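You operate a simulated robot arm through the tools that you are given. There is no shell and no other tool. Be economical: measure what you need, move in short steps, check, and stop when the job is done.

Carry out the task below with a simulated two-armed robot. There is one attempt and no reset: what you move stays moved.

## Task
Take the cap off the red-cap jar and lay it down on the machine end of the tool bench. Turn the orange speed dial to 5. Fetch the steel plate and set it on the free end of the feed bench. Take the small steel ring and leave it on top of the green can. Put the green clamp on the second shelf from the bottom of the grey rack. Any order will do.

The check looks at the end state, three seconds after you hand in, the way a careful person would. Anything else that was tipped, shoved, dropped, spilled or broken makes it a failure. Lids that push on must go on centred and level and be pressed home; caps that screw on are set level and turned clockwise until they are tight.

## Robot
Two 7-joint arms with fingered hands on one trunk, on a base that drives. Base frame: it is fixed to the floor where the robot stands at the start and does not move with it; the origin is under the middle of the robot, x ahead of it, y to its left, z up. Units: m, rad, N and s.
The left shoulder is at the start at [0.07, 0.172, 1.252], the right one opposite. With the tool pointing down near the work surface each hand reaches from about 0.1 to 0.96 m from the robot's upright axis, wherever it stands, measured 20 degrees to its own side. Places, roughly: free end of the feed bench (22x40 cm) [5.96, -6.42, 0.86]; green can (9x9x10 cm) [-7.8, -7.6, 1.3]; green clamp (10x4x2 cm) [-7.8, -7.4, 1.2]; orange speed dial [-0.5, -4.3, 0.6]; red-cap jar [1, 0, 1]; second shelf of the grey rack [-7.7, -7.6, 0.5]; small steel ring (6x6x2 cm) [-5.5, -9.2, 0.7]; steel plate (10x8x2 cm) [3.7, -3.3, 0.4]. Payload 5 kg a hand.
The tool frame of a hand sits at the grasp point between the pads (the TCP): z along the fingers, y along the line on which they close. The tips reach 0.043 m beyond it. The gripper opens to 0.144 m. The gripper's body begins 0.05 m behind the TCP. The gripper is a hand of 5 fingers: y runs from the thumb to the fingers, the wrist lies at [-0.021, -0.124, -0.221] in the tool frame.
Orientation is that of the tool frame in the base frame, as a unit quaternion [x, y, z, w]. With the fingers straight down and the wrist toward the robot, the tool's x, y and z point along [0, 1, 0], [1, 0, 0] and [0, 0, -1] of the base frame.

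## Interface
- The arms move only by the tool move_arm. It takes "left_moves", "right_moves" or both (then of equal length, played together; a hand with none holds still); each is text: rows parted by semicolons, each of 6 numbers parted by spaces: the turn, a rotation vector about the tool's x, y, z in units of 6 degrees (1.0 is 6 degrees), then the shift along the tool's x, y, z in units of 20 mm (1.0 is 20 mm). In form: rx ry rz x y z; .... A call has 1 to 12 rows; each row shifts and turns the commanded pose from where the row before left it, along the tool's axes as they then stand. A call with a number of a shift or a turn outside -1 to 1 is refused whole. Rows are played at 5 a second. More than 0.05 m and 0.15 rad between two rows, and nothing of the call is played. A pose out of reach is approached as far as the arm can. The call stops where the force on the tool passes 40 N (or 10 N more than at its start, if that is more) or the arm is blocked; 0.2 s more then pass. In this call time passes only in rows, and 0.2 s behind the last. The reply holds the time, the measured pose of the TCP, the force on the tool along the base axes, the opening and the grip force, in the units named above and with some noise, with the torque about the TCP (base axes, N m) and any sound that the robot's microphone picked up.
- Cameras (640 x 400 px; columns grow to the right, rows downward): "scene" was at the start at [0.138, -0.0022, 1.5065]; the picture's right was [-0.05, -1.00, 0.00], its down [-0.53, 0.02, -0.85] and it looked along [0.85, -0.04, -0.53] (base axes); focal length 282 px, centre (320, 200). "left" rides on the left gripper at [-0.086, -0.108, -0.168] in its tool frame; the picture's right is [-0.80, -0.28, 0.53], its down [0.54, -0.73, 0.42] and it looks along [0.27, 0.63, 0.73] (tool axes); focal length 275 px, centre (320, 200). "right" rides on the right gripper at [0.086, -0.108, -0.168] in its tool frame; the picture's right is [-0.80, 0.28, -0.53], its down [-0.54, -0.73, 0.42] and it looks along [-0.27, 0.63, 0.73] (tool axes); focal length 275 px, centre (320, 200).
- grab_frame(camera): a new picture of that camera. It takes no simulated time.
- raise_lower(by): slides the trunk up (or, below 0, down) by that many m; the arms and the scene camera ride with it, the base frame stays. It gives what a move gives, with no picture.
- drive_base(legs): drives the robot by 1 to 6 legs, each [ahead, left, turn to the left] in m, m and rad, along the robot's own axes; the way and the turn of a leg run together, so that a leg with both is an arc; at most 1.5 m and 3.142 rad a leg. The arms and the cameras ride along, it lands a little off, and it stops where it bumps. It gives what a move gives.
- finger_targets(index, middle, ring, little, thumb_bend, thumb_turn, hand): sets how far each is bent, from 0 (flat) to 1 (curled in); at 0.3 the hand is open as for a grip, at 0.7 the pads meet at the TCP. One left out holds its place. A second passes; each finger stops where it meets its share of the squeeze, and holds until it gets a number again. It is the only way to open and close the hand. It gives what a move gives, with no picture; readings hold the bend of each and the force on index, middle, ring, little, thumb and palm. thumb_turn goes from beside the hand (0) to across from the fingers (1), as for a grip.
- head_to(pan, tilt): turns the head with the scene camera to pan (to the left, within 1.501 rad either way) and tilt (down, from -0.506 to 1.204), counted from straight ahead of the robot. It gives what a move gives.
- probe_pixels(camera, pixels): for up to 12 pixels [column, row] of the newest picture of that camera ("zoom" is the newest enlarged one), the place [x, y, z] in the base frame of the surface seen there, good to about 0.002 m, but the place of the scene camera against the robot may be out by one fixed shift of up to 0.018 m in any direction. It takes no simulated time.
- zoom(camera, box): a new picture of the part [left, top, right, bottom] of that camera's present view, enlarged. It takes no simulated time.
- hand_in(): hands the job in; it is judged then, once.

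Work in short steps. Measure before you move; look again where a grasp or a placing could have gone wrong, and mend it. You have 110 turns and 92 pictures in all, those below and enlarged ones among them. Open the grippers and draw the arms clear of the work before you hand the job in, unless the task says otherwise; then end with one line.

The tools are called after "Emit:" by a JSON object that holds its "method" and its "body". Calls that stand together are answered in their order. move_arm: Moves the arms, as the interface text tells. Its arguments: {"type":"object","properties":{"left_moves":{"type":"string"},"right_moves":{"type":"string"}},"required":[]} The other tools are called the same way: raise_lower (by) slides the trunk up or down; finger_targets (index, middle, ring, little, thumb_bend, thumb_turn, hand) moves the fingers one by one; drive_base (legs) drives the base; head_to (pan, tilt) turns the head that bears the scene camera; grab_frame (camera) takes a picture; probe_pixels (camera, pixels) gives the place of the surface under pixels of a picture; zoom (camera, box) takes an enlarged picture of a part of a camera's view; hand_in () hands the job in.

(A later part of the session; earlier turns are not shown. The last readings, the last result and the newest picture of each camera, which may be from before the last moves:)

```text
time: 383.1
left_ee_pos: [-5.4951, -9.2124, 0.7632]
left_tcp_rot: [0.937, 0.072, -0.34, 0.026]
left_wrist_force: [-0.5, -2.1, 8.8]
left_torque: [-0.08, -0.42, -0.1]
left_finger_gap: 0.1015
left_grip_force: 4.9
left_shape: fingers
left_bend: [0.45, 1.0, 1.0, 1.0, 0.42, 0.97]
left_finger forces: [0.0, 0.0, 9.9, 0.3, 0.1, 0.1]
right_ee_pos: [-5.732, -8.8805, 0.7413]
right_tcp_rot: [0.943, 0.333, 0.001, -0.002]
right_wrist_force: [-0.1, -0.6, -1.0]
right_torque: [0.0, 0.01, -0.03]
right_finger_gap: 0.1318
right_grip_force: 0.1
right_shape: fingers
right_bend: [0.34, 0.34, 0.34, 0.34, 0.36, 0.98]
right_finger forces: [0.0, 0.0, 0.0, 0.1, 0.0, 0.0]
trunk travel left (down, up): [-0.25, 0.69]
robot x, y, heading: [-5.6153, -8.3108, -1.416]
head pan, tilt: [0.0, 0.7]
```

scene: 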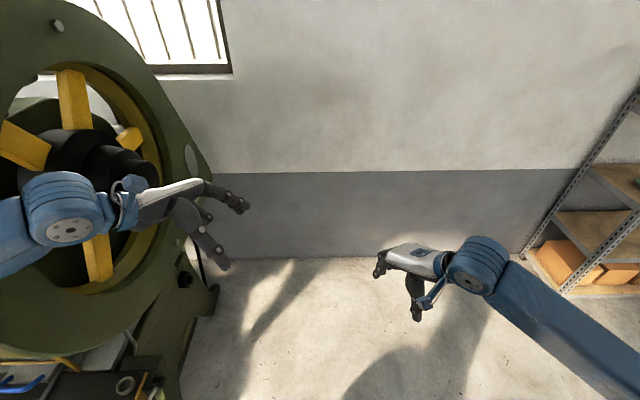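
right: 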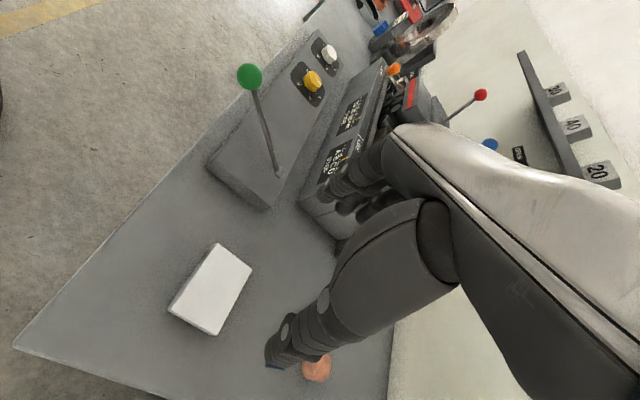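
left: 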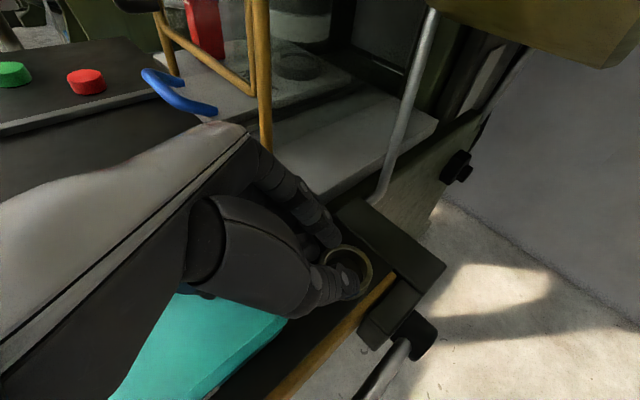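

The curled fingers now press on something (the tray side) so this tilt cannot go lower. New plan: lift, make the hand upright with a 15° forward pitch, and pinch the ring's near wall with the index inside the hollow and the thumb outside.

Emit:
{"method": "move_arm", "body": {"left_moves": "0 0 0 -1 0 -1;0 0 0 -1 0 -1;0 .952 0 0 0 0;0 .952 0 0 0 0;0 .952 0 0 0 0;0 .952 0 0 0 0;0 .952 0 0 0 0;0 .952 0 0 0 0;0 .952 0 0 0 0;-.83 0 0 0 0 0;-.83 0 0 0 0 0;-.83 0 0 0 0 0"}}

Emit:
{"method": "finger_targets", "body": {"hand": "left", "index": 0.59, "thumb_bend": 0.62}}

Emit:
{"method": "grab_frame", "body": {"camera": "left"}}

```text
time: 385.7
left_ee_pos: [-5.4997, -9.2115, 0.8192]
left_tcp_rot: [0.989, 0.077, 0.01, 0.128]
left_wrist_force: [-0.7, 0.0, -0.9]
left_torque: [0.01, -0.02, 0.02]
left_finger_gap: 0.1015
left_grip_force: 0.0
left_shape: fingers
left_bend: [0.45, 1.0, 1.0, 1.0, 0.42, 0.97]
left_finger forces: [0.1, 0.1, 0.1, 0.0, 0.1, 0.1]
right_ee_pos: [-5.7321, -8.8801, 0.7407]
right_tcp_rot: [0.943, 0.333, 0.001, -0.001]
right_wrist_force: [0.9, -0.5, 0.8]
right_torque: [0.0, -0.01, -0.01]
right_finger_gap: 0.1318
right_grip_force: 0.2
right_shape: fingers
right_bend: [0.34, 0.34, 0.34, 0.34, 0.36, 0.98]
right_finger forces: [0.0, 0.0, 0.0, 0.0, 0.0, 0.0]
trunk travel left (down, up): [-0.25, 0.69]
robot x, y, heading: [-5.6148, -8.3153, -1.419]
head pan, tilt: [0.0, 0.7]
```

```text
time: 386.7
left_ee_pos: [-5.4997, -9.2103, 0.817]
left_tcp_rot: [0.989, 0.075, 0.01, 0.128]
left_wrist_force: [0.6, -0.6, 0.5]
left_torque: [0.01, 0.02, -0.02]
left_finger_gap: 0.0416
left_grip_force: 0.1
left_shape: fingers
left_bend: [0.59, 1.0, 1.0, 1.0, 0.62, 0.97]
left_finger forces: [0.1, 0.0, 0.1, 0.0, 0.0, 0.0]
right_ee_pos: [-5.7328, -8.8795, 0.741]
right_tcp_rot: [0.943, 0.333, 0.002, -0.002]
right_wrist_force: [0.2, 0.1, -0.8]
right_torque: [-0.01, 0.01, 0.02]
right_finger_gap: 0.1315
right_grip_force: 0.1
right_shape: fingers
right_bend: [0.34, 0.34, 0.34, 0.34, 0.36, 0.98]
right_finger forces: [0.0, 0.1, 0.0, 0.0, 0.1, 0.0]
trunk travel left (down, up): [-0.25, 0.69]
robot x, y, heading: [-5.6149, -8.3101, -1.417]
head pan, tilt: [0.0, 0.7]
```

```text
11 pictures are left
```

left: 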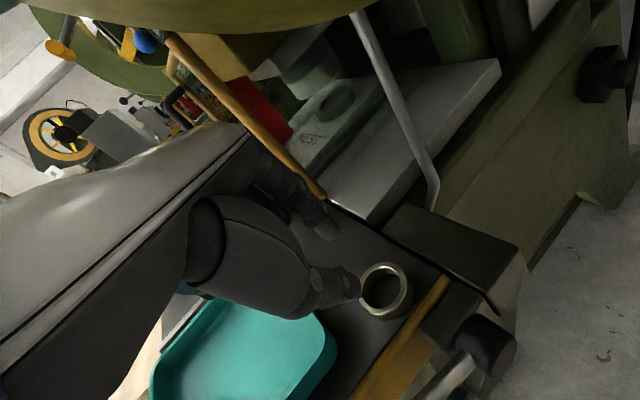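

The ring with its hollow is clearly at (385,292), thumb tip at (348,286), index tip at (325,232). I probe them.

Emit:
{"method": "probe_pixels", "body": {"camera": "left", "pixels": [[365, 278], [408, 300], [395, 268], [372, 312], [385, 292], [352, 288], [330, 238], [320, 236], [345, 295]]}}

```text
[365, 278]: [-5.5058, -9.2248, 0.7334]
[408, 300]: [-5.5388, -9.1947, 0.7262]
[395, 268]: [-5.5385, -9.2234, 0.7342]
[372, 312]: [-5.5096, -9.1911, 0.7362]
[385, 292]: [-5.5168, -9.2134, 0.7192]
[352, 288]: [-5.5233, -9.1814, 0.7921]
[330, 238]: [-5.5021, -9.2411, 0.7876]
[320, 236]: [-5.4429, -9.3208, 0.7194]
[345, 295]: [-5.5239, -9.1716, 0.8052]
```

I move back 45 mm and 17 mm right so the near wall lies between thumb and index, and descend to just above the rim.

Emit:
{"method": "move_arm", "body": {"left_moves": "0 0 0 -.28 -.73 -.19;0 0 0 -.28 -.73 -.19;0 0 0 -.27 -.72 -.19;0 0 0 0 -.18 .7;0 0 0 0 -.18 .7"}}

Emit:
{"method": "zoom", "body": {"camera": "left", "box": [260, 160, 452, 280]}}

```text
time: 387.9
left_ee_pos: [-5.5231, -9.1687, 0.7875]
left_tcp_rot: [0.989, 0.076, 0.009, 0.127]
left_wrist_force: [-1.0, -0.4, 0.0]
left_torque: [-0.01, 0.0, -0.02]
left_finger_gap: 0.0416
left_grip_force: 0.0
left_shape: fingers
left_bend: [0.59, 1.0, 1.0, 1.0, 0.62, 0.97]
left_finger forces: [0.0, 0.1, 0.0, 0.0, 0.0, 0.1]
right_ee_pos: [-5.7316, -8.8797, 0.7426]
right_tcp_rot: [0.943, 0.333, 0.001, -0.001]
right_wrist_force: [0.3, -0.6, 0.0]
right_torque: [-0.01, -0.02, 0.02]
right_finger_gap: 0.1319
right_grip_force: 0.0
right_shape: fingers
right_bend: [0.34, 0.34, 0.34, 0.34, 0.36, 0.98]
right_finger forces: [0.1, 0.1, 0.1, 0.0, 0.0, 0.0]
trunk travel left (down, up): [-0.25, 0.69]
robot x, y, heading: [-5.6158, -8.31, -1.415]
head pan, tilt: [0.0, 0.7]
```

```text
3.33 times, centred on (356, 220) of left
```

zoom: 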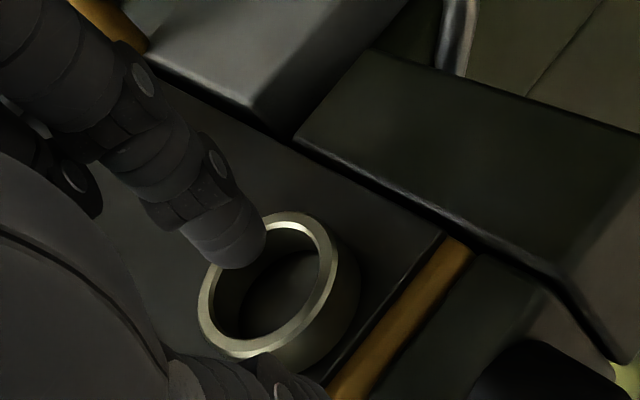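

Extrapolating along the descent, the index will enter the hollow's centre and the thumb stays outside the near rim. I descend 21 mm.

Emit:
{"method": "move_arm", "body": {"left_moves": "0 0 0 0 -.13 .5;0 0 0 0 -.08 .3;0 0 0 0 -.06 .22"}}

Emit:
{"method": "zoom", "body": {"camera": "left", "box": [260, 160, 452, 280]}}

```text
time: 388.7
left_ee_pos: [-5.5222, -9.1704, 0.7663]
left_tcp_rot: [0.989, 0.076, 0.01, 0.128]
left_wrist_force: [-0.2, 0.4, -0.4]
left_torque: [0.0, 0.01, 0.0]
left_finger_gap: 0.0414
left_grip_force: 0.1
left_shape: fingers
left_bend: [0.59, 1.0, 1.0, 1.0, 0.62, 0.97]
left_finger forces: [0.0, 0.0, 0.1, 0.0, 0.0, 0.1]
right_ee_pos: [-5.7313, -8.8798, 0.7408]
right_tcp_rot: [0.943, 0.333, 0.001, -0.002]
right_wrist_force: [0.6, -0.2, -0.1]
right_torque: [0.0, -0.02, -0.01]
right_finger_gap: 0.1315
right_grip_force: 0.0
right_shape: fingers
right_bend: [0.34, 0.34, 0.34, 0.34, 0.36, 0.98]
right_finger forces: [0.0, 0.1, 0.0, 0.0, 0.0, 0.0]
trunk travel left (down, up): [-0.25, 0.69]
robot x, y, heading: [-5.6132, -8.3103, -1.417]
head pan, tilt: [0.0, 0.7]
```

```text
3.33 times, centred on (356, 220) of left
```

zoom: 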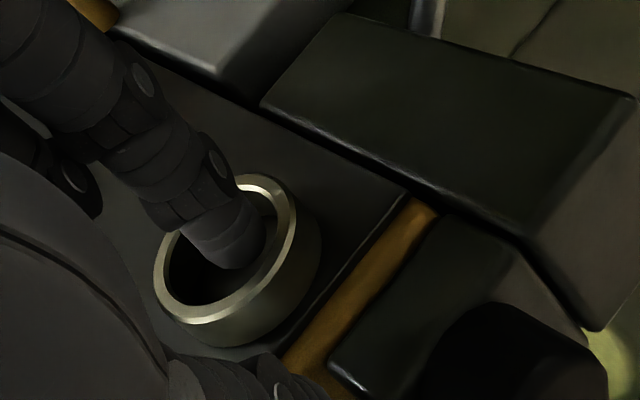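

Index tip is inside the hollow, thumb outside the near wall, no contact forces. I lower 4 mm and pinch.

Emit:
{"method": "move_arm", "body": {"left_moves": "0 0 0 0 -.05 .2"}}

Emit:
{"method": "finger_targets", "body": {"hand": "left", "index": 0.72, "thumb_bend": 0.72}}

Emit:
{"method": "move_arm", "body": {"left_moves": "0 0 0 0 .05 -.2;0 0 0 0 .13 -.5;0 0 0 0 .2 -.8"}}

Emit:
{"method": "grab_frame", "body": {"camera": "left"}}

```text
time: 389.1
left_ee_pos: [-5.5236, -9.1704, 0.763]
left_tcp_rot: [0.989, 0.076, 0.009, 0.128]
left_wrist_force: [-0.2, 0.7, -0.2]
left_torque: [0.04, -0.02, 0.02]
left_finger_gap: 0.0411
left_grip_force: 0.0
left_shape: fingers
left_bend: [0.59, 1.0, 1.0, 1.0, 0.62, 0.97]
left_finger forces: [0.0, 0.1, 0.1, 0.0, 0.0, 0.0]
right_ee_pos: [-5.7319, -8.8802, 0.74]
right_tcp_rot: [0.943, 0.333, 0.002, -0.002]
right_wrist_force: [0.0, 0.1, -0.2]
right_torque: [-0.04, -0.01, 0.01]
right_finger_gap: 0.1317
right_grip_force: 0.1
right_shape: fingers
right_bend: [0.34, 0.34, 0.34, 0.34, 0.36, 0.98]
right_finger forces: [0.1, 0.0, 0.0, 0.0, 0.1, 0.1]
trunk travel left (down, up): [-0.25, 0.69]
robot x, y, heading: [-5.6132, -8.3098, -1.414]
head pan, tilt: [0.0, 0.7]
```

```text
time: 390.1
left_ee_pos: [-5.5226, -9.1698, 0.763]
left_tcp_rot: [0.989, 0.076, 0.01, 0.128]
left_wrist_force: [-0.2, 0.0, -1.4]
left_torque: [0.02, 0.0, 0.0]
left_finger_gap: 0.0079
left_grip_force: 5.4
left_shape: fingers
left_bend: [0.71, 1.0, 1.0, 1.0, 0.71, 0.98]
left_finger forces: [5.2, 0.0, 0.0, 0.0, 5.3, 0.0]
right_ee_pos: [-5.732, -8.8803, 0.7406]
right_tcp_rot: [0.943, 0.333, 0.001, -0.001]
right_wrist_force: [0.1, 0.5, -0.6]
right_torque: [-0.03, 0.02, -0.03]
right_finger_gap: 0.1317
right_grip_force: 0.0
right_shape: fingers
right_bend: [0.34, 0.34, 0.34, 0.34, 0.36, 0.98]
right_finger forces: [0.0, 0.0, 0.0, 0.0, 0.0, 0.0]
trunk travel left (down, up): [-0.25, 0.69]
robot x, y, heading: [-5.6152, -8.3136, -1.41]
head pan, tilt: [0.0, 0.7]
```

```text
time: 390.9
left_ee_pos: [-5.5228, -9.1686, 0.7937]
left_tcp_rot: [0.989, 0.076, 0.011, 0.127]
left_wrist_force: [-1.2, 0.2, -1.8]
left_torque: [0.02, 0.03, 0.01]
left_finger_gap: 0.008
left_grip_force: 5.5
left_shape: fingers
left_bend: [0.71, 1.0, 1.0, 1.0, 0.71, 0.98]
left_finger forces: [5.1, 0.1, 0.0, 0.0, 5.2, 0.0]
right_ee_pos: [-5.732, -8.8802, 0.742]
right_tcp_rot: [0.943, 0.333, 0.002, -0.002]
right_wrist_force: [-0.8, 0.1, 0.1]
right_torque: [0.01, 0.0, 0.0]
right_finger_gap: 0.1318
right_grip_force: 0.0
right_shape: fingers
right_bend: [0.34, 0.34, 0.34, 0.34, 0.36, 0.98]
right_finger forces: [0.1, 0.0, 0.0, 0.0, 0.0, 0.0]
trunk travel left (down, up): [-0.25, 0.69]
robot x, y, heading: [-5.6164, -8.3133, -1.417]
head pan, tilt: [0.0, 0.7]
```

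```text
8 pictures are left
```

left: 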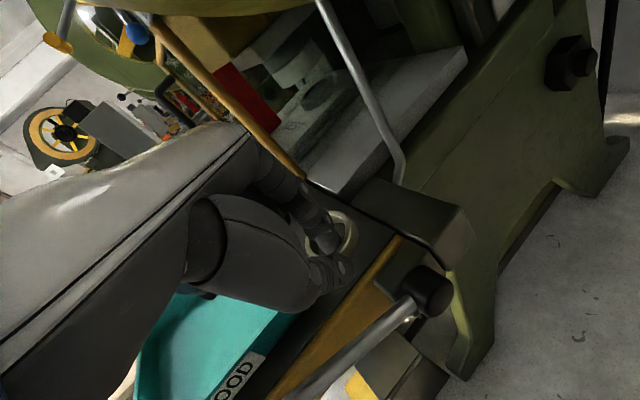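

The ring is held (5 N) and came up with the fingers. I lift 30 mm more, back off from the press, turn to face the rack, strafe to it and raise the trunk.

Emit:
{"method": "move_arm", "body": {"left_moves": "0 0 0 0 .2 -.75;0 0 0 0 .2 -.75"}}

Emit:
{"method": "drive_base", "body": {"legs": [[-0.3, 0, 0], [0, 0, -1.121], [0.1, -0.76, 0], [0.1, -0.755, 0]]}}

Emit:
{"method": "raise_lower", "body": {"by": 0.4}}

Emit:
{"method": "raise_lower", "body": {"by": 0.17}}

Emit:
{"method": "head_to", "body": {"pan": 0, "tilt": 0.35}}

Emit:
{"method": "grab_frame", "body": {"camera": "scene"}}

```text
time: 391.5
left_ee_pos: [-5.5236, -9.1689, 0.8254]
left_tcp_rot: [0.989, 0.076, 0.01, 0.127]
left_wrist_force: [-0.1, 0.4, -1.5]
left_torque: [0.03, -0.01, -0.01]
left_finger_gap: 0.0079
left_grip_force: 5.2
left_shape: fingers
left_bend: [0.71, 1.0, 1.0, 1.0, 0.71, 0.98]
left_finger forces: [5.1, 0.1, 0.0, 0.1, 5.3, 0.1]
right_ee_pos: [-5.7328, -8.8796, 0.7402]
right_tcp_rot: [0.943, 0.333, 0.001, -0.001]
right_wrist_force: [-0.5, -0.8, 0.8]
right_torque: [-0.03, 0.03, 0.01]
right_finger_gap: 0.1319
right_grip_force: 0.1
right_shape: fingers
right_bend: [0.34, 0.34, 0.34, 0.34, 0.36, 0.98]
right_finger forces: [0.1, 0.1, 0.0, 0.0, 0.1, 0.0]
trunk travel left (down, up): [-0.25, 0.69]
robot x, y, heading: [-5.6149, -8.3073, -1.423]
head pan, tilt: [0.0, 0.7]
```

```text
time: 403.8
left_ee_pos: [-7.4196, -7.339, 0.8254]
left_tcp_rot: [0.878, -0.461, -0.058, 0.113]
left_wrist_force: [-0.5, 0.4, -1.7]
left_torque: [0.0, -0.03, 0.0]
left_finger_gap: 0.0075
left_grip_force: 4.8
left_shape: fingers
left_bend: [0.71, 1.0, 1.0, 1.0, 0.71, 0.98]
left_finger forces: [4.5, 0.0, 0.0, 0.0, 4.8, 0.1]
right_ee_pos: [-7.2506, -7.0261, 0.7408]
right_tcp_rot: [0.976, -0.217, 0.002, 0.001]
right_wrist_force: [0.0, 0.4, -0.1]
right_torque: [0.0, -0.01, -0.03]
right_finger_gap: 0.1321
right_grip_force: 0.0
right_shape: fingers
right_bend: [0.34, 0.34, 0.34, 0.34, 0.36, 0.98]
right_finger forces: [0.1, 0.0, 0.0, 0.0, 0.1, 0.0]
trunk travel left (down, up): [-0.25, 0.69]
robot x, y, heading: [-6.6852, -6.8839, -2.536]
head pan, tilt: [0.0, 0.7]
```

```text
time: 407.7
left_ee_pos: [-7.42, -7.3392, 1.2247]
left_tcp_rot: [0.879, -0.46, -0.059, 0.113]
left_wrist_force: [0.2, -0.4, -0.9]
left_torque: [0.02, -0.01, 0.0]
left_finger_gap: 0.0075
left_grip_force: 4.6
left_shape: fingers
left_bend: [0.71, 1.0, 1.0, 1.0, 0.71, 0.98]
left_finger forces: [4.6, 0.0, 0.0, 0.0, 4.8, 0.1]
right_ee_pos: [-7.2504, -7.0267, 1.1418]
right_tcp_rot: [0.976, -0.218, 0.002, -0.001]
right_wrist_force: [-0.1, -0.4, -0.5]
right_torque: [0.02, 0.0, -0.01]
right_finger_gap: 0.1317
right_grip_force: 0.0
right_shape: fingers
right_bend: [0.34, 0.34, 0.34, 0.34, 0.36, 0.98]
right_finger forces: [0.1, 0.0, 0.1, 0.0, 0.0, 0.1]
trunk travel left (down, up): [-0.65, 0.29]
robot x, y, heading: [-6.6847, -6.8847, -2.536]
head pan, tilt: [0.0, 0.7]
```

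```text
time: 409.6
left_ee_pos: [-7.4197, -7.339, 1.3949]
left_tcp_rot: [0.879, -0.46, -0.06, 0.113]
left_wrist_force: [-0.1, 0.1, -0.7]
left_torque: [0.01, -0.01, -0.01]
left_finger_gap: 0.0079
left_grip_force: 4.8
left_shape: fingers
left_bend: [0.71, 1.0, 1.0, 1.0, 0.71, 0.98]
left_finger forces: [4.6, 0.0, 0.0, 0.0, 4.8, 0.0]
right_ee_pos: [-7.2507, -7.0251, 1.3117]
right_tcp_rot: [0.976, -0.218, 0.003, -0.001]
right_wrist_force: [0.2, -0.3, 0.0]
right_torque: [0.01, 0.0, 0.02]
right_finger_gap: 0.1319
right_grip_force: 0.1
right_shape: fingers
right_bend: [0.34, 0.34, 0.34, 0.34, 0.36, 0.98]
right_finger forces: [0.0, 0.1, 0.0, 0.0, 0.1, 0.0]
trunk travel left (down, up): [-0.82, 0.12]
robot x, y, heading: [-6.6891, -6.884, -2.535]
head pan, tilt: [0.0, 0.7]
```

```text
time: 410.4
left_ee_pos: [-7.4209, -7.3391, 1.3951]
left_tcp_rot: [0.879, -0.46, -0.06, 0.113]
left_wrist_force: [1.2, 1.2, -1.1]
left_torque: [0.02, -0.07, 0.0]
left_finger_gap: 0.0076
left_grip_force: 4.4
left_shape: fingers
left_bend: [0.71, 1.0, 1.0, 1.0, 0.71, 0.98]
left_finger forces: [4.7, 0.1, 0.0, 0.1, 4.8, 0.1]
right_ee_pos: [-7.2493, -7.0257, 1.3105]
right_tcp_rot: [0.976, -0.218, 0.002, -0.001]
right_wrist_force: [0.1, 0.1, 0.7]
right_torque: [-0.01, 0.01, 0.01]
right_finger_gap: 0.1321
right_grip_force: 0.1
right_shape: fingers
right_bend: [0.34, 0.34, 0.34, 0.34, 0.36, 0.98]
right_finger forces: [0.0, 0.0, 0.0, 0.0, 0.1, 0.0]
trunk travel left (down, up): [-0.82, 0.12]
robot x, y, heading: [-6.6861, -6.8842, -2.533]
head pan, tilt: [0.0, 0.351]
```

```text
7 pictures are left
```

scene: 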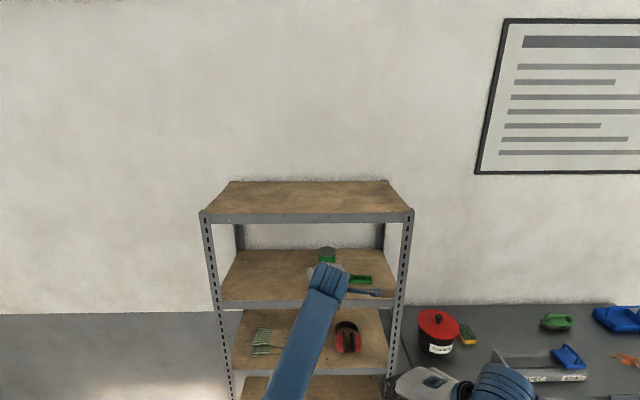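

The can shows at (327,253), the green clamp at (360,280). I probe them and the shelves.

Emit:
{"method": "probe_pixels", "body": {"camera": "scene", "pixels": [[327, 250], [320, 250], [334, 250], [327, 258], [358, 280], [352, 281], [371, 280], [260, 222], [260, 302], [240, 275], [375, 292], [270, 370]]}}

Emit:
{"method": "zoom", "body": {"camera": "scene", "box": [280, 230, 408, 310]}}

```text
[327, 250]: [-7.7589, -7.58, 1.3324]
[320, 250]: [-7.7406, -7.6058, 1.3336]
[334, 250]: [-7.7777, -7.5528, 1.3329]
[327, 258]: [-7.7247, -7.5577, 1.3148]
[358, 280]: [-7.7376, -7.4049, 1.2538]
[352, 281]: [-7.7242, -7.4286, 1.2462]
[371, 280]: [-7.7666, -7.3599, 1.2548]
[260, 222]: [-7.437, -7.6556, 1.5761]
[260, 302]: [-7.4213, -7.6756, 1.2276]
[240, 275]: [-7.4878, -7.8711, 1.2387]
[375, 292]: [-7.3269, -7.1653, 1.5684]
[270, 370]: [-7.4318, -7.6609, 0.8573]
```

```text
5.00 times, centred on (344, 270) of scene
```

zoom: 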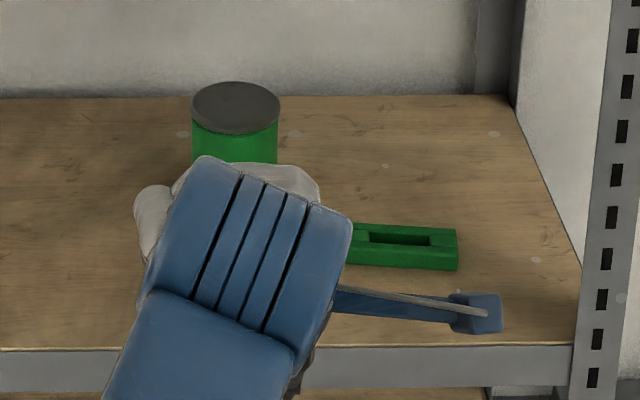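

Can top: centre (-7.758,-7.58), z 1.317; the top shelf's lip underside is at about z 1.545, so the hand must be pitched more. I pitch the left hand 18° further, shift 12 mm left, draw the right hand back, then drive forward 0.33 m.

Emit:
{"method": "move_arm", "body": {"left_moves": "-1 0 0 0 0 0;-1 0 0 0 0 0;-1 0 0 0 0 0;0 0 0 .6 0 0;0 0 0 0 0 0", "right_moves": "0 0 0 0 -1 0;0 0 0 0 -1 0;0 0 0 0 -1 0;0 0 0 0 -1 0;0 0 0 0 -1 0"}}

Emit:
{"method": "drive_base", "body": {"legs": [[0.33, 0, 0]]}}

Emit:
{"method": "grab_frame", "body": {"camera": "left"}}

```text
time: 411.6
left_ee_pos: [-7.4121, -7.348, 1.3952]
left_tcp_rot: [0.85, -0.445, -0.131, 0.25]
left_wrist_force: [-0.3, 1.0, -0.3]
left_torque: [0.01, -0.05, 0.04]
left_finger_gap: 0.0077
left_grip_force: 5.4
left_shape: fingers
left_bend: [0.71, 1.0, 1.0, 1.0, 0.71, 0.98]
left_finger forces: [4.6, 0.0, 0.0, 0.0, 5.1, 0.1]
right_ee_pos: [-7.2077, -6.9343, 1.3109]
right_tcp_rot: [0.976, -0.218, 0.003, -0.001]
right_wrist_force: [0.7, -0.2, -0.1]
right_torque: [-0.02, 0.03, -0.01]
right_finger_gap: 0.1319
right_grip_force: 0.1
right_shape: fingers
right_bend: [0.34, 0.34, 0.34, 0.34, 0.36, 0.98]
right_finger forces: [0.0, 0.0, 0.0, 0.0, 0.0, 0.0]
trunk travel left (down, up): [-0.82, 0.12]
robot x, y, heading: [-6.6912, -6.8808, -2.54]
head pan, tilt: [0.0, 0.351]
```

```text
time: 413.8
left_ee_pos: [-7.6771, -7.5303, 1.3974]
left_tcp_rot: [0.849, -0.446, -0.132, 0.25]
left_wrist_force: [-0.4, 0.3, -0.8]
left_torque: [-0.03, -0.03, 0.01]
left_finger_gap: 0.0076
left_grip_force: 5.0
left_shape: fingers
left_bend: [0.71, 1.0, 1.0, 1.0, 0.71, 0.98]
left_finger forces: [4.5, 0.0, 0.0, 0.0, 5.1, 0.1]
right_ee_pos: [-7.4729, -7.1186, 1.3115]
right_tcp_rot: [0.976, -0.219, 0.001, 0.001]
right_wrist_force: [0.9, 0.7, 0.1]
right_torque: [-0.04, 0.06, -0.01]
right_finger_gap: 0.1316
right_grip_force: 0.0
right_shape: fingers
right_bend: [0.34, 0.34, 0.34, 0.34, 0.36, 0.98]
right_finger forces: [0.0, 0.0, 0.0, 0.1, 0.1, 0.1]
trunk travel left (down, up): [-0.82, 0.12]
robot x, y, heading: [-6.9537, -7.0675, -2.537]
head pan, tilt: [0.0, 0.351]
```

```text
5 pictures are left
```

left: 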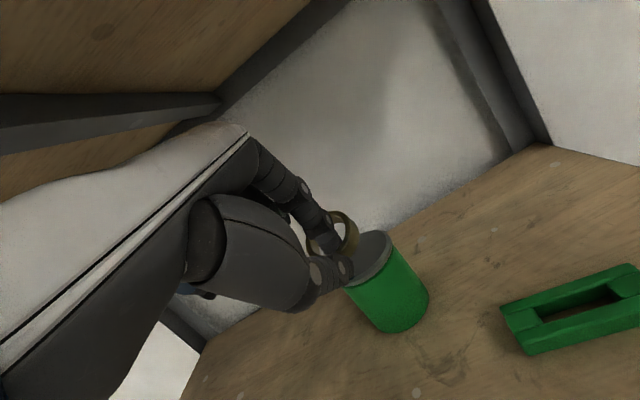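

The ring is held just by the can's top, at (345,235), and the clamp is in view. I probe the can top, ring and clamp precisely.

Emit:
{"method": "probe_pixels", "body": {"camera": "left", "pixels": [[385, 240], [360, 265], [378, 258], [365, 235], [355, 225], [352, 248], [344, 213], [507, 313], [632, 270], [575, 303], [520, 345], [640, 310]]}}

```text
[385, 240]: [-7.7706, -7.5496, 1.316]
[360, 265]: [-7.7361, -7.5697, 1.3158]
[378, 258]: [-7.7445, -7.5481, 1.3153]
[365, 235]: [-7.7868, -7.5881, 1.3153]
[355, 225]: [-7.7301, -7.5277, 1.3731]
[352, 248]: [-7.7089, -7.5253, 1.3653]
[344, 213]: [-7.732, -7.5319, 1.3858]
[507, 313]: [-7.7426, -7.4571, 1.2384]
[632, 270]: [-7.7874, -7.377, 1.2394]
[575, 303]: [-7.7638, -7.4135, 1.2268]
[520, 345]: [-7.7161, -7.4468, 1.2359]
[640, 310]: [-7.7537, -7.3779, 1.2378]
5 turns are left
```

Only 5 turns remain, so I chain steps. I set the ring on the can (forward 40 mm, down 36 mm, release, lift), withdraw the left arm back and left, and prepare the right hand (yaw 0, pitch 10°) in front of the clamp.

Emit:
{"method": "move_arm", "body": {"left_moves": "0 0 0 0 .84 .545;0 0 0 0 .84 .545;0 0 0 0 -.327 .503;0 0 0 0 -.327 .503;0 0 0 0 -.32 .49"}}

Emit:
{"method": "finger_targets", "body": {"hand": "left", "index": 0.64, "thumb_bend": 0.56}}

Emit:
{"method": "move_arm", "body": {"left_moves": "0 0 0 0 .2 -.31;0 0 0 0 .25 -.4;0 0 0 0 .4 -.63"}}

Emit:
{"method": "grab_frame", "body": {"camera": "left"}}

Emit:
{"method": "move_arm", "body": {"left_moves": "0 0 0 0 -.955 -.62;0 0 0 0 -.955 -.62;0 0 0 0 -.955 -.62;0 0 0 0 -.955 -.62;0 0 0 0 -.955 -.62;0 0 0 0 -.955 -.62;0 0 0 0 -.955 -.62;0 0 0 0 -.955 -.62;0 0 0 0 -.955 -.62;0 0 0 1 -.955 -.62;0 0 0 1 -.955 -.62;0 0 0 1 -.955 -.62"}}

Emit:
{"method": "move_arm", "body": {"left_moves": "0 0 0 1 0 0;0 0 0 1 0 0;0 0 0 1 0 0;0 0 0 1 0 0;0 0 0 1 0 0;0 0 0 0 0 0;0 0 0 0 0 0;0 0 0 0 0 0;0 0 0 0 0 0;0 0 0 0 0 0;0 0 0 0 0 0;0 0 0 0 0 0", "right_moves": "0 0 1 0 0 0;0 0 1 0 0 0;0 0 1 0 0 0;0 0 1 0 0 0;0 0 1 0 0 0;-.835 0 0 0 0 0;-.835 0 0 0 0 0;0 0 0 .86 -.03 .19;0 0 0 .86 -.03 .19;0 0 0 .86 -.03 .19;0 0 0 .86 -.03 .19;0 0 0 .86 -.03 .19"}}

Emit:
{"method": "grab_frame", "body": {"camera": "right"}}

```text
time: 415.0
left_ee_pos: [-7.7129, -7.5698, 1.3705]
left_tcp_rot: [0.848, -0.444, -0.128, 0.259]
left_wrist_force: [-0.4, -0.8, -0.8]
left_torque: [-0.02, -0.05, 0.0]
left_finger_gap: 0.0077
left_grip_force: 5.0
left_shape: fingers
left_bend: [0.71, 1.0, 1.0, 1.0, 0.71, 0.97]
left_finger forces: [4.6, 0.1, 0.0, 0.0, 5.2, 0.0]
right_ee_pos: [-7.4757, -7.1199, 1.3106]
right_tcp_rot: [0.976, -0.219, 0.003, -0.001]
right_wrist_force: [-1.1, -0.2, -0.3]
right_torque: [0.0, 0.03, -0.05]
right_finger_gap: 0.1321
right_grip_force: 0.0
right_shape: fingers
right_bend: [0.34, 0.34, 0.34, 0.34, 0.36, 0.98]
right_finger forces: [0.0, 0.0, 0.0, 0.0, 0.0, 0.0]
trunk travel left (down, up): [-0.82, 0.12]
robot x, y, heading: [-6.9507, -7.0681, -2.534]
head pan, tilt: [0.0, 0.351]
```

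```text
time: 416.0
left_ee_pos: [-7.7124, -7.5678, 1.3675]
left_tcp_rot: [0.849, -0.443, -0.126, 0.26]
left_wrist_force: [-1.1, 0.1, -0.7]
left_torque: [0.01, -0.03, 0.02]
left_finger_gap: 0.0422
left_grip_force: 0.0
left_shape: fingers
left_bend: [0.64, 1.0, 1.0, 1.0, 0.56, 0.98]
left_finger forces: [0.1, 0.0, 0.1, 0.1, 0.0, 0.0]
right_ee_pos: [-7.4761, -7.1211, 1.3109]
right_tcp_rot: [0.976, -0.218, 0.002, 0.0]
right_wrist_force: [0.5, 0.7, -0.1]
right_torque: [0.01, 0.0, 0.03]
right_finger_gap: 0.1319
right_grip_force: 0.1
right_shape: fingers
right_bend: [0.34, 0.34, 0.34, 0.34, 0.36, 0.98]
right_finger forces: [0.1, 0.1, 0.1, 0.1, 0.0, 0.1]
trunk travel left (down, up): [-0.82, 0.12]
robot x, y, heading: [-6.9551, -7.0702, -2.539]
head pan, tilt: [0.0, 0.351]
```

```text
time: 417.0
left_ee_pos: [-7.6966, -7.5881, 1.3744]
left_tcp_rot: [0.852, -0.443, -0.105, 0.26]
left_wrist_force: [0.6, 0.2, 0.1]
left_torque: [-0.01, 0.01, 0.03]
left_finger_gap: 0.0419
left_grip_force: 0.0
left_shape: fingers
left_bend: [0.64, 1.0, 1.0, 1.0, 0.56, 0.98]
left_finger forces: [0.1, 0.0, 0.0, 0.0, 0.0, 0.0]
right_ee_pos: [-7.476, -7.12, 1.3093]
right_tcp_rot: [0.976, -0.219, 0.004, 0.0]
right_wrist_force: [0.8, -0.4, -0.2]
right_torque: [0.01, 0.03, 0.01]
right_finger_gap: 0.1322
right_grip_force: 0.0
right_shape: fingers
right_bend: [0.34, 0.34, 0.34, 0.34, 0.36, 0.98]
right_finger forces: [0.0, 0.1, 0.0, 0.1, 0.1, 0.0]
trunk travel left (down, up): [-0.82, 0.12]
robot x, y, heading: [-6.9549, -7.0682, -2.539]
head pan, tilt: [0.0, 0.351]
stopped in row 3 (left hand): the arm was blocked; the commanded pose is now the measured one
```

```text
4 pictures are left
```

left: 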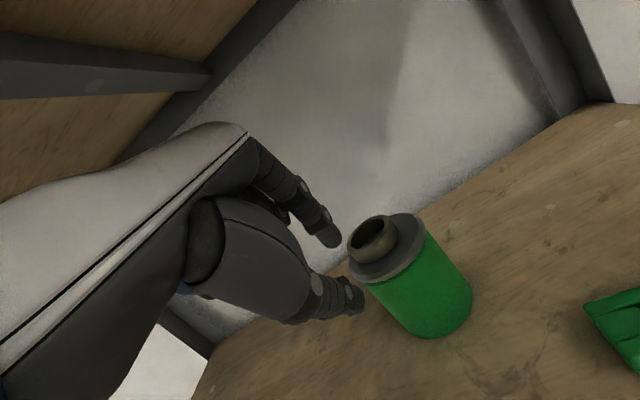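

```text
time: 418.1
left_ee_pos: [-7.6309, -7.6054, 1.4601]
left_tcp_rot: [0.834, -0.426, -0.096, 0.337]
left_wrist_force: [-2.6, -0.2, -12.6]
left_torque: [-0.64, 1.23, 0.15]
left_finger_gap: 0.0425
left_grip_force: 6.0
left_shape: fingers
left_bend: [0.64, 1.0, 1.0, 1.0, 0.56, 0.98]
left_finger forces: [0.1, 0.0, 0.0, 0.0, 0.0, 12.3]
right_ee_pos: [-7.4764, -7.1198, 1.3101]
right_tcp_rot: [0.976, -0.22, 0.003, -0.001]
right_wrist_force: [0.7, -0.2, 0.9]
right_torque: [-0.01, 0.02, -0.01]
right_finger_gap: 0.132
right_grip_force: 0.1
right_shape: fingers
right_bend: [0.34, 0.34, 0.34, 0.34, 0.36, 0.98]
right_finger forces: [0.0, 0.0, 0.0, 0.0, 0.0, 0.0]
trunk travel left (down, up): [-0.82, 0.12]
robot x, y, heading: [-6.9534, -7.0655, -2.535]
head pan, tilt: [0.0, 0.351]
stopped in row 5 (left hand): the arm was blocked; the commanded pose is now the measured one
```

```text
time: 418.6
left_ee_pos: [-7.6151, -7.6224, 1.459]
left_tcp_rot: [0.835, -0.427, -0.096, 0.333]
left_wrist_force: [-1.7, 3.2, -9.9]
left_torque: [-0.77, 1.09, 0.41]
left_finger_gap: 0.0422
left_grip_force: 4.7
left_shape: fingers
left_bend: [0.64, 1.0, 1.0, 1.0, 0.56, 0.98]
left_finger forces: [0.1, 0.0, 0.0, 0.1, 0.0, 10.0]
right_ee_pos: [-7.4785, -7.1195, 1.3088]
right_tcp_rot: [0.955, -0.296, 0.002, -0.002]
right_wrist_force: [1.1, -0.2, -0.9]
right_torque: [0.0, -0.01, 0.0]
right_finger_gap: 0.1321
right_grip_force: 0.2
right_shape: fingers
right_bend: [0.34, 0.34, 0.34, 0.34, 0.36, 0.98]
right_finger forces: [0.0, 0.0, 0.1, 0.0, 0.1, 0.1]
right hand out of reach, approached as far as the arm can: row 2
trunk travel left (down, up): [-0.82, 0.12]
robot x, y, heading: [-6.957, -7.0694, -2.536]
head pan, tilt: [0.0, 0.351]
stopped in row 2 (left hand): the force on the tool passed its limit at 43 N (the readings are from after the stop); the commanded pose is now the measured one
```

```text
3 pictures are left
4 turns are left
```

right: 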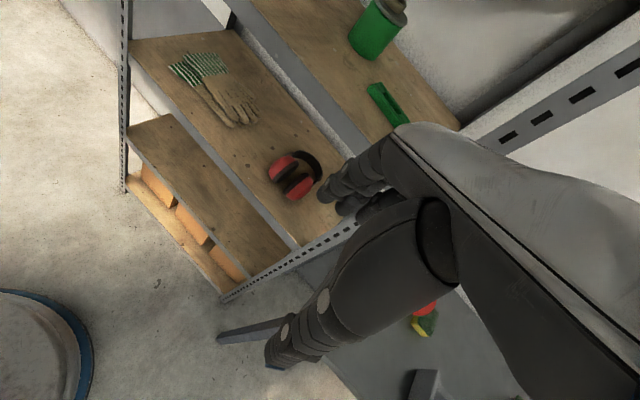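

The ring stands on the can. The left wrist is jammed lightly under the top shelf lip, so I lower the trunk 5 cm, back out, retract the left arm, extend and orient the right hand (yaw 0, pitch 10°), and drive back in toward the clamp.

Emit:
{"method": "raise_lower", "body": {"by": -0.05}}

Emit:
{"method": "drive_base", "body": {"legs": [[-0.45, 0, 0]]}}

Emit:
{"method": "move_arm", "body": {"left_moves": "0 0 0 .3 -1 -.855;0 0 0 .3 -1 -.855;0 0 0 .3 -1 -.855;0 0 0 .3 -1 -.855;0 0 0 .3 -1 -.855;0 0 0 .3 -1 -.855;0 0 0 .3 -1 -.855;0 0 0 .3 -1 -.855;0 0 0 .3 -1 -.855;0 0 0 .3 -1 -.855;0 0 0 .3 -1 -.855;0 0 0 .3 -1 -.855", "right_moves": "0 0 0 -.385 1 0;0 0 0 -.385 1 0;0 0 0 -.385 1 0;0 0 0 -.385 1 0;0 0 0 -.385 1 0;0 0 0 -.385 1 0;0 0 0 -.385 1 0;0 0 0 -.385 1 0;0 0 0 -.385 1 0;0 0 0 -.385 1 0;0 0 0 -.385 1 0;0 0 0 -.385 1 0"}}

Emit:
{"method": "move_arm", "body": {"right_moves": "0 0 .875 0 0 0;0 0 .875 0 0 0;0 0 .875 0 0 0;0 0 .875 0 0 0;-.835 0 0 0 0 0;-.835 0 0 0 0 0;0 0 0 .885 .897 -.177;0 0 0 .885 .897 -.177;0 0 0 .885 .897 -.177;0 0 0 .885 .897 -.177;0 0 0 .885 .897 -.177"}}

Emit:
{"method": "drive_base", "body": {"legs": [[0.42, 0, 0]]}}

Emit:
{"method": "grab_frame", "body": {"camera": "right"}}

Emit:
{"method": "probe_pixels", "body": {"camera": "right", "pixels": [[320, 200], [300, 220], [280, 240], [260, 260], [300, 250], [320, 240], [280, 210], [340, 180], [250, 230], [300, 180], [270, 200], [330, 160]]}}

```text
time: 419.5
left_ee_pos: [-7.6127, -7.6227, 1.4121]
left_tcp_rot: [0.835, -0.427, -0.096, 0.334]
left_wrist_force: [0.9, -0.6, 0.6]
left_torque: [0.02, 0.01, 0.01]
left_finger_gap: 0.0424
left_grip_force: 0.0
left_shape: fingers
left_bend: [0.64, 1.0, 1.0, 1.0, 0.56, 0.98]
left_finger forces: [0.0, 0.0, 0.0, 0.0, 0.1, 0.0]
right_ee_pos: [-7.4775, -7.119, 1.2596]
right_tcp_rot: [0.955, -0.296, 0.003, -0.001]
right_wrist_force: [0.5, -0.3, -0.3]
right_torque: [0.02, 0.02, -0.01]
right_finger_gap: 0.1316
right_grip_force: 0.1
right_shape: fingers
right_bend: [0.34, 0.34, 0.34, 0.34, 0.36, 0.98]
right_finger forces: [0.1, 0.1, 0.0, 0.0, 0.0, 0.0]
trunk travel left (down, up): [-0.77, 0.17]
robot x, y, heading: [-6.9555, -7.0645, -2.542]
head pan, tilt: [0.0, 0.351]
```

```text
time: 422.2
left_ee_pos: [-7.2441, -7.3732, 1.4098]
left_tcp_rot: [0.836, -0.425, -0.094, 0.333]
left_wrist_force: [-1.0, 0.7, -0.7]
left_torque: [0.0, -0.01, 0.0]
left_finger_gap: 0.0423
left_grip_force: 0.1
left_shape: fingers
left_bend: [0.64, 1.0, 1.0, 1.0, 0.56, 0.98]
left_finger forces: [0.0, 0.1, 0.1, 0.0, 0.0, 0.0]
right_ee_pos: [-7.1104, -6.868, 1.2592]
right_tcp_rot: [0.956, -0.293, 0.003, -0.002]
right_wrist_force: [-0.1, -0.9, -0.6]
right_torque: [0.01, -0.02, 0.03]
right_finger_gap: 0.1317
right_grip_force: 0.0
right_shape: fingers
right_bend: [0.34, 0.34, 0.34, 0.34, 0.36, 0.98]
right_finger forces: [0.1, 0.1, 0.0, 0.0, 0.0, 0.0]
trunk travel left (down, up): [-0.77, 0.17]
robot x, y, heading: [-6.5885, -6.8129, -2.529]
head pan, tilt: [0.0, 0.351]
```

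```text
time: 424.8
left_ee_pos: [-6.9875, -7.2535, 1.3974]
left_tcp_rot: [0.819, -0.442, -0.065, 0.36]
left_wrist_force: [-1.3, -0.6, -1.0]
left_torque: [-0.01, 0.04, -0.03]
left_finger_gap: 0.0426
left_grip_force: 0.0
left_shape: fingers
left_bend: [0.64, 1.0, 1.0, 1.0, 0.56, 0.97]
left_finger forces: [0.0, 0.0, 0.0, 0.1, 0.1, 0.0]
left hand out of reach, approached as far as the arm can: row 11, 12
right_ee_pos: [-7.3259, -7.0194, 1.2531]
right_tcp_rot: [0.956, -0.293, 0.004, -0.005]
right_wrist_force: [-1.2, -0.5, -1.0]
right_torque: [0.05, -0.12, 0.01]
right_finger_gap: 0.1319
right_grip_force: 0.1
right_shape: fingers
right_bend: [0.34, 0.34, 0.34, 0.34, 0.36, 0.98]
right_finger forces: [0.0, 0.0, 0.0, 0.0, 0.0, 0.0]
trunk travel left (down, up): [-0.77, 0.17]
robot x, y, heading: [-6.5881, -6.8109, -2.532]
head pan, tilt: [0.0, 0.351]
```

```text
time: 427.2
left_ee_pos: [-6.9885, -7.2516, 1.3937]
left_tcp_rot: [0.82, -0.444, -0.063, 0.356]
left_wrist_force: [0.5, -0.3, 0.0]
left_torque: [-0.05, -0.03, 0.02]
left_finger_gap: 0.0426
left_grip_force: 0.1
left_shape: fingers
left_bend: [0.64, 1.0, 1.0, 1.0, 0.56, 0.97]
left_finger forces: [0.0, 0.0, 0.0, 0.1, 0.0, 0.0]
right_ee_pos: [-7.3473, -7.1413, 1.2825]
right_tcp_rot: [0.884, -0.461, -0.037, 0.071]
right_wrist_force: [-0.4, 0.5, 0.0]
right_torque: [-0.05, -0.06, 0.02]
right_finger_gap: 0.1321
right_grip_force: 0.1
right_shape: fingers
right_bend: [0.34, 0.34, 0.34, 0.34, 0.36, 0.98]
right_finger forces: [0.1, 0.1, 0.0, 0.0, 0.0, 0.1]
trunk travel left (down, up): [-0.77, 0.17]
robot x, y, heading: [-6.5862, -6.8127, -2.533]
head pan, tilt: [0.0, 0.351]
```

```text
time: 429.8
left_ee_pos: [-7.3269, -7.4902, 1.3912]
left_tcp_rot: [0.821, -0.444, -0.061, 0.353]
left_wrist_force: [-0.4, -0.6, 0.2]
left_torque: [-0.01, -0.02, -0.01]
left_finger_gap: 0.0425
left_grip_force: 0.1
left_shape: fingers
left_bend: [0.64, 1.0, 1.0, 1.0, 0.56, 0.97]
left_finger forces: [0.0, 0.0, 0.0, 0.1, 0.1, 0.1]
right_ee_pos: [-7.6868, -7.3827, 1.2802]
right_tcp_rot: [0.885, -0.459, -0.037, 0.072]
right_wrist_force: [0.6, 0.2, -0.7]
right_torque: [-0.02, -0.02, -0.01]
right_finger_gap: 0.1316
right_grip_force: 0.1
right_shape: fingers
right_bend: [0.34, 0.34, 0.34, 0.34, 0.36, 0.98]
right_finger forces: [0.1, 0.0, 0.0, 0.1, 0.0, 0.1]
trunk travel left (down, up): [-0.77, 0.17]
robot x, y, heading: [-6.9264, -7.0468, -2.525]
head pan, tilt: [0.0, 0.351]
```

```text
2 pictures are left
```

right: 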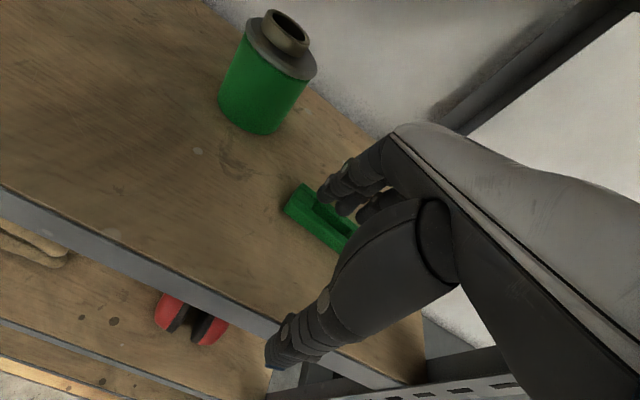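

```text
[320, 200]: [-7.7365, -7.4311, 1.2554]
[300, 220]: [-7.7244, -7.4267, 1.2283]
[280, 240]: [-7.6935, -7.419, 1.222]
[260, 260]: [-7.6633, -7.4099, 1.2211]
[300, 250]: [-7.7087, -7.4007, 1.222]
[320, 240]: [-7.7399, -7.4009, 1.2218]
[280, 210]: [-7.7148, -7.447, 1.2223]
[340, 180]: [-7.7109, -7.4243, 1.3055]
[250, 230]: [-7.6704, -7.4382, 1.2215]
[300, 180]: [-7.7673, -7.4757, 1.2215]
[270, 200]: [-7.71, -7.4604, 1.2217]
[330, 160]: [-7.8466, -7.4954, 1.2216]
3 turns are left
```

Ring is safely on the can. Clamp centre ≈ (-7.757,-7.411), shelf z 1.222. I chain: rise 2 cm, go 6.5 cm forward, descend, grip, lift, back out, lower the trunk 0.77 m, and enter over the second shelf.

Emit:
{"method": "move_arm", "body": {"right_moves": "0 0 0 0 0 -1;0 0 0 0 .84 .137;0 0 0 0 .84 .137;0 0 0 0 .84 .137;0 0 0 0 .84 .137;0 0 0 0 -.08 .5;0 0 0 0 -.08 .5;0 0 0 0 -.05 .28;0 0 0 0 -.02 .14"}}

Emit:
{"method": "finger_targets", "body": {"hand": "right", "index": 0.68, "middle": 0.68, "ring": 0.68, "little": 0.68, "thumb_bend": 0.68}}

Emit:
{"method": "move_arm", "body": {"right_moves": "0 0 0 0 .04 -.25;0 0 0 0 .08 -.5;0 0 0 0 .12 -.75"}}

Emit:
{"method": "drive_base", "body": {"legs": [[-0.45, 0, -0.008]]}}

Emit:
{"method": "move_arm", "body": {"right_moves": "0 0 0 0 .08 -.5;0 0 0 0 .08 -.5"}}

Emit:
{"method": "raise_lower", "body": {"by": -0.4}}

Emit:
{"method": "raise_lower", "body": {"by": -0.37}}

Emit:
{"method": "drive_base", "body": {"legs": [[0.41, 0, 0]]}}

Emit:
{"method": "grab_frame", "body": {"camera": "right"}}

Emit:
{"method": "probe_pixels", "body": {"camera": "right", "pixels": [[200, 200], [250, 250], [280, 280], [240, 180], [200, 260], [300, 310], [150, 150], [280, 220], [305, 235], [250, 300]]}}

```text
time: 431.8
left_ee_pos: [-7.3272, -7.49, 1.3933]
left_tcp_rot: [0.82, -0.445, -0.062, 0.356]
left_wrist_force: [-0.1, 0.1, 0.3]
left_torque: [0.0, 0.0, -0.02]
left_finger_gap: 0.0425
left_grip_force: 0.0
left_shape: fingers
left_bend: [0.64, 1.0, 1.0, 1.0, 0.56, 0.97]
left_finger forces: [0.1, 0.1, 0.0, 0.1, 0.0, 0.0]
right_ee_pos: [-7.7399, -7.4189, 1.2761]
right_tcp_rot: [0.885, -0.458, -0.037, 0.075]
right_wrist_force: [-2.0, -0.7, 24.2]
right_torque: [0.92, -1.45, -0.04]
right_finger_gap: 0.1337
right_grip_force: 12.4
right_shape: fingers
right_bend: [0.34, 0.34, 0.34, 0.34, 0.35, 0.99]
right_finger forces: [0.0, 0.0, 0.0, 0.1, 24.1, 0.0]
trunk travel left (down, up): [-0.77, 0.17]
robot x, y, heading: [-6.9223, -7.0502, -2.527]
head pan, tilt: [0.0, 0.351]
```

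```text
time: 432.4
left_ee_pos: [-7.3259, -7.49, 1.3959]
left_tcp_rot: [0.82, -0.443, -0.061, 0.358]
left_wrist_force: [-1.1, -0.6, -0.2]
left_torque: [0.01, 0.01, 0.02]
left_finger_gap: 0.0427
left_grip_force: 0.1
left_shape: fingers
left_bend: [0.64, 1.0, 1.0, 1.0, 0.56, 0.97]
left_finger forces: [0.0, 0.0, 0.0, 0.0, 0.1, 0.0]
right_ee_pos: [-7.7367, -7.4192, 1.277]
right_tcp_rot: [0.885, -0.459, -0.037, 0.076]
right_wrist_force: [0.1, 0.2, 3.2]
right_torque: [0.04, -0.12, -0.01]
right_finger_gap: 0.05
right_grip_force: 1.4
right_shape: fingers
right_bend: [0.68, 0.68, 0.68, 0.68, 0.48, 1.0]
right_finger forces: [0.1, 0.0, 0.0, 0.0, 2.9, 0.0]
trunk travel left (down, up): [-0.77, 0.17]
robot x, y, heading: [-6.9272, -7.0459, -2.529]
head pan, tilt: [0.0, 0.351]
stopped (right hand): the force on the tool passed its limit at 41 N (the readings are from after the stop); the commanded pose is now the measured one
```

```text
time: 433.2
left_ee_pos: [-7.3258, -7.4904, 1.3953]
left_tcp_rot: [0.82, -0.443, -0.062, 0.358]
left_wrist_force: [0.0, 0.2, 0.6]
left_torque: [0.0, 0.0, 0.0]
left_finger_gap: 0.0426
left_grip_force: 0.1
left_shape: fingers
left_bend: [0.64, 1.0, 1.0, 1.0, 0.56, 0.97]
left_finger forces: [0.0, 0.0, 0.0, 0.0, 0.0, 0.0]
right_ee_pos: [-7.7368, -7.4221, 1.3055]
right_tcp_rot: [0.885, -0.458, -0.037, 0.075]
right_wrist_force: [0.0, -0.2, -0.7]
right_torque: [0.0, 0.0, -0.02]
right_finger_gap: 0.0501
right_grip_force: 0.1
right_shape: fingers
right_bend: [0.68, 0.68, 0.68, 0.68, 0.48, 1.0]
right_finger forces: [0.0, 0.0, 0.0, 0.0, 0.0, 0.0]
trunk travel left (down, up): [-0.77, 0.17]
robot x, y, heading: [-6.925, -7.0506, -2.525]
head pan, tilt: [0.0, 0.351]
```

```text
time: 435.9
left_ee_pos: [-6.964, -7.2326, 1.3947]
left_tcp_rot: [0.818, -0.446, -0.063, 0.357]
left_wrist_force: [0.2, -0.7, 0.2]
left_torque: [-0.01, 0.01, -0.02]
left_finger_gap: 0.0423
left_grip_force: 0.0
left_shape: fingers
left_bend: [0.64, 1.0, 1.0, 1.0, 0.56, 0.97]
left_finger forces: [0.0, 0.0, 0.1, 0.0, 0.1, 0.1]
right_ee_pos: [-7.3746, -7.1581, 1.3069]
right_tcp_rot: [0.883, -0.462, -0.038, 0.075]
right_wrist_force: [0.3, -0.1, 0.1]
right_torque: [0.01, -0.01, 0.01]
right_finger_gap: 0.0501
right_grip_force: 0.1
right_shape: fingers
right_bend: [0.68, 0.68, 0.68, 0.68, 0.48, 1.0]
right_finger forces: [0.0, 0.1, 0.0, 0.1, 0.0, 0.0]
trunk travel left (down, up): [-0.77, 0.17]
robot x, y, heading: [-6.5568, -6.7923, -2.542]
head pan, tilt: [0.0, 0.351]
```

```text
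time: 436.5
left_ee_pos: [-6.9633, -7.2328, 1.3961]
left_tcp_rot: [0.818, -0.446, -0.063, 0.358]
left_wrist_force: [-0.1, -1.0, 0.5]
left_torque: [-0.01, 0.0, 0.01]
left_finger_gap: 0.0427
left_grip_force: 0.2
left_shape: fingers
left_bend: [0.64, 1.0, 1.0, 1.0, 0.56, 0.97]
left_finger forces: [0.0, 0.0, 0.1, 0.0, 0.0, 0.0]
right_ee_pos: [-7.3736, -7.1603, 1.3292]
right_tcp_rot: [0.883, -0.462, -0.036, 0.075]
right_wrist_force: [0.2, 0.5, -0.4]
right_torque: [-0.03, 0.01, 0.0]
right_finger_gap: 0.0501
right_grip_force: 0.0
right_shape: fingers
right_bend: [0.68, 0.68, 0.68, 0.68, 0.48, 1.0]
right_finger forces: [0.1, 0.0, 0.0, 0.0, 0.0, 0.0]
trunk travel left (down, up): [-0.77, 0.17]
robot x, y, heading: [-6.5598, -6.7942, -2.537]
head pan, tilt: [0.0, 0.351]
```

```text
time: 440.3
left_ee_pos: [-6.9588, -7.2349, 0.9948]
left_tcp_rot: [0.818, -0.446, -0.065, 0.357]
left_wrist_force: [0.9, 0.8, 0.5]
left_torque: [0.0, -0.03, 0.0]
left_finger_gap: 0.0425
left_grip_force: 0.0
left_shape: fingers
left_bend: [0.64, 1.0, 1.0, 1.0, 0.56, 0.97]
left_finger forces: [0.0, 0.0, 0.1, 0.1, 0.0, 0.0]
right_ee_pos: [-7.3687, -7.1615, 0.9274]
right_tcp_rot: [0.883, -0.462, -0.039, 0.074]
right_wrist_force: [0.3, 0.1, -0.1]
right_torque: [-0.04, -0.02, 0.0]
right_finger_gap: 0.0501
right_grip_force: 0.0
right_shape: fingers
right_bend: [0.68, 0.68, 0.68, 0.68, 0.48, 1.0]
right_finger forces: [0.0, 0.1, 0.0, 0.1, 0.0, 0.0]
trunk travel left (down, up): [-0.37, 0.57]
robot x, y, heading: [-6.5612, -6.7969, -2.536]
head pan, tilt: [0.0, 0.351]
```

```text
time: 444.1
left_ee_pos: [-6.9584, -7.2315, 0.7135]
left_tcp_rot: [0.816, -0.443, -0.06, 0.367]
left_wrist_force: [1.6, -0.8, 0.9]
left_torque: [0.1, 0.03, -0.09]
left_finger_gap: 0.0428
left_grip_force: 0.0
left_shape: fingers
left_bend: [0.64, 1.0, 1.0, 1.0, 0.56, 0.97]
left_finger forces: [0.0, 0.1, 0.0, 0.0, 0.0, 0.0]
right_ee_pos: [-7.3682, -7.1559, 0.6408]
right_tcp_rot: [0.883, -0.461, -0.034, 0.082]
right_wrist_force: [1.6, -2.0, 2.6]
right_torque: [0.22, 0.19, -0.11]
right_finger_gap: 0.0499
right_grip_force: 0.1
right_shape: fingers
right_bend: [0.68, 0.68, 0.68, 0.68, 0.48, 1.0]
right_finger forces: [0.1, 0.1, 0.1, 0.1, 0.1, 0.0]
trunk travel left (down, up): [-0.075, 0.865]
robot x, y, heading: [-6.5573, -6.7935, -2.539]
head pan, tilt: [0.0, 0.351]
stopped: the arm was blocked; the commanded pose is now the measured one
```

```text
time: 446.7
left_ee_pos: [-7.3005, -7.4636, 0.7129]
left_tcp_rot: [0.815, -0.445, -0.06, 0.366]
left_wrist_force: [0.4, 0.4, 0.2]
left_torque: [-0.03, 0.02, -0.04]
left_finger_gap: 0.0426
left_grip_force: 0.1
left_shape: fingers
left_bend: [0.64, 1.0, 1.0, 1.0, 0.56, 0.97]
left_finger forces: [0.0, 0.0, 0.0, 0.1, 0.1, 0.0]
right_ee_pos: [-7.7091, -7.3922, 0.635]
right_tcp_rot: [0.884, -0.46, -0.033, 0.078]
right_wrist_force: [-0.5, 0.0, 0.2]
right_torque: [0.02, 0.0, 0.01]
right_finger_gap: 0.0502
right_grip_force: 0.1
right_shape: fingers
right_bend: [0.68, 0.68, 0.68, 0.68, 0.48, 1.0]
right_finger forces: [0.0, 0.0, 0.1, 0.0, 0.0, 0.0]
trunk travel left (down, up): [-0.075, 0.865]
robot x, y, heading: [-6.8992, -7.0309, -2.535]
head pan, tilt: [0.0, 0.351]
```

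```text
1 pictures are left
```

right: 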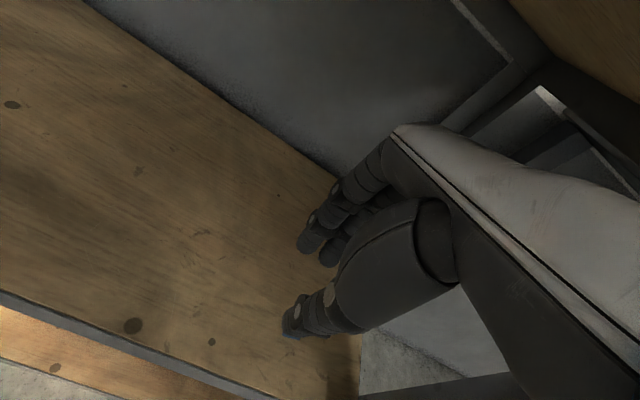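

```text
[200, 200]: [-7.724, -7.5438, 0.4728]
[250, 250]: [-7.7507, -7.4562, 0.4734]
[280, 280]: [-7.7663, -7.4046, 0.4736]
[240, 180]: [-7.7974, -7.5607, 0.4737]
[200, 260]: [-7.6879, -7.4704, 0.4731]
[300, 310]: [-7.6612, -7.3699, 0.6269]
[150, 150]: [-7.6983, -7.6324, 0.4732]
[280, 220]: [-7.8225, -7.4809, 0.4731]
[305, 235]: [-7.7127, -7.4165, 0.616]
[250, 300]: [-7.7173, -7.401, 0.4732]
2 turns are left
```

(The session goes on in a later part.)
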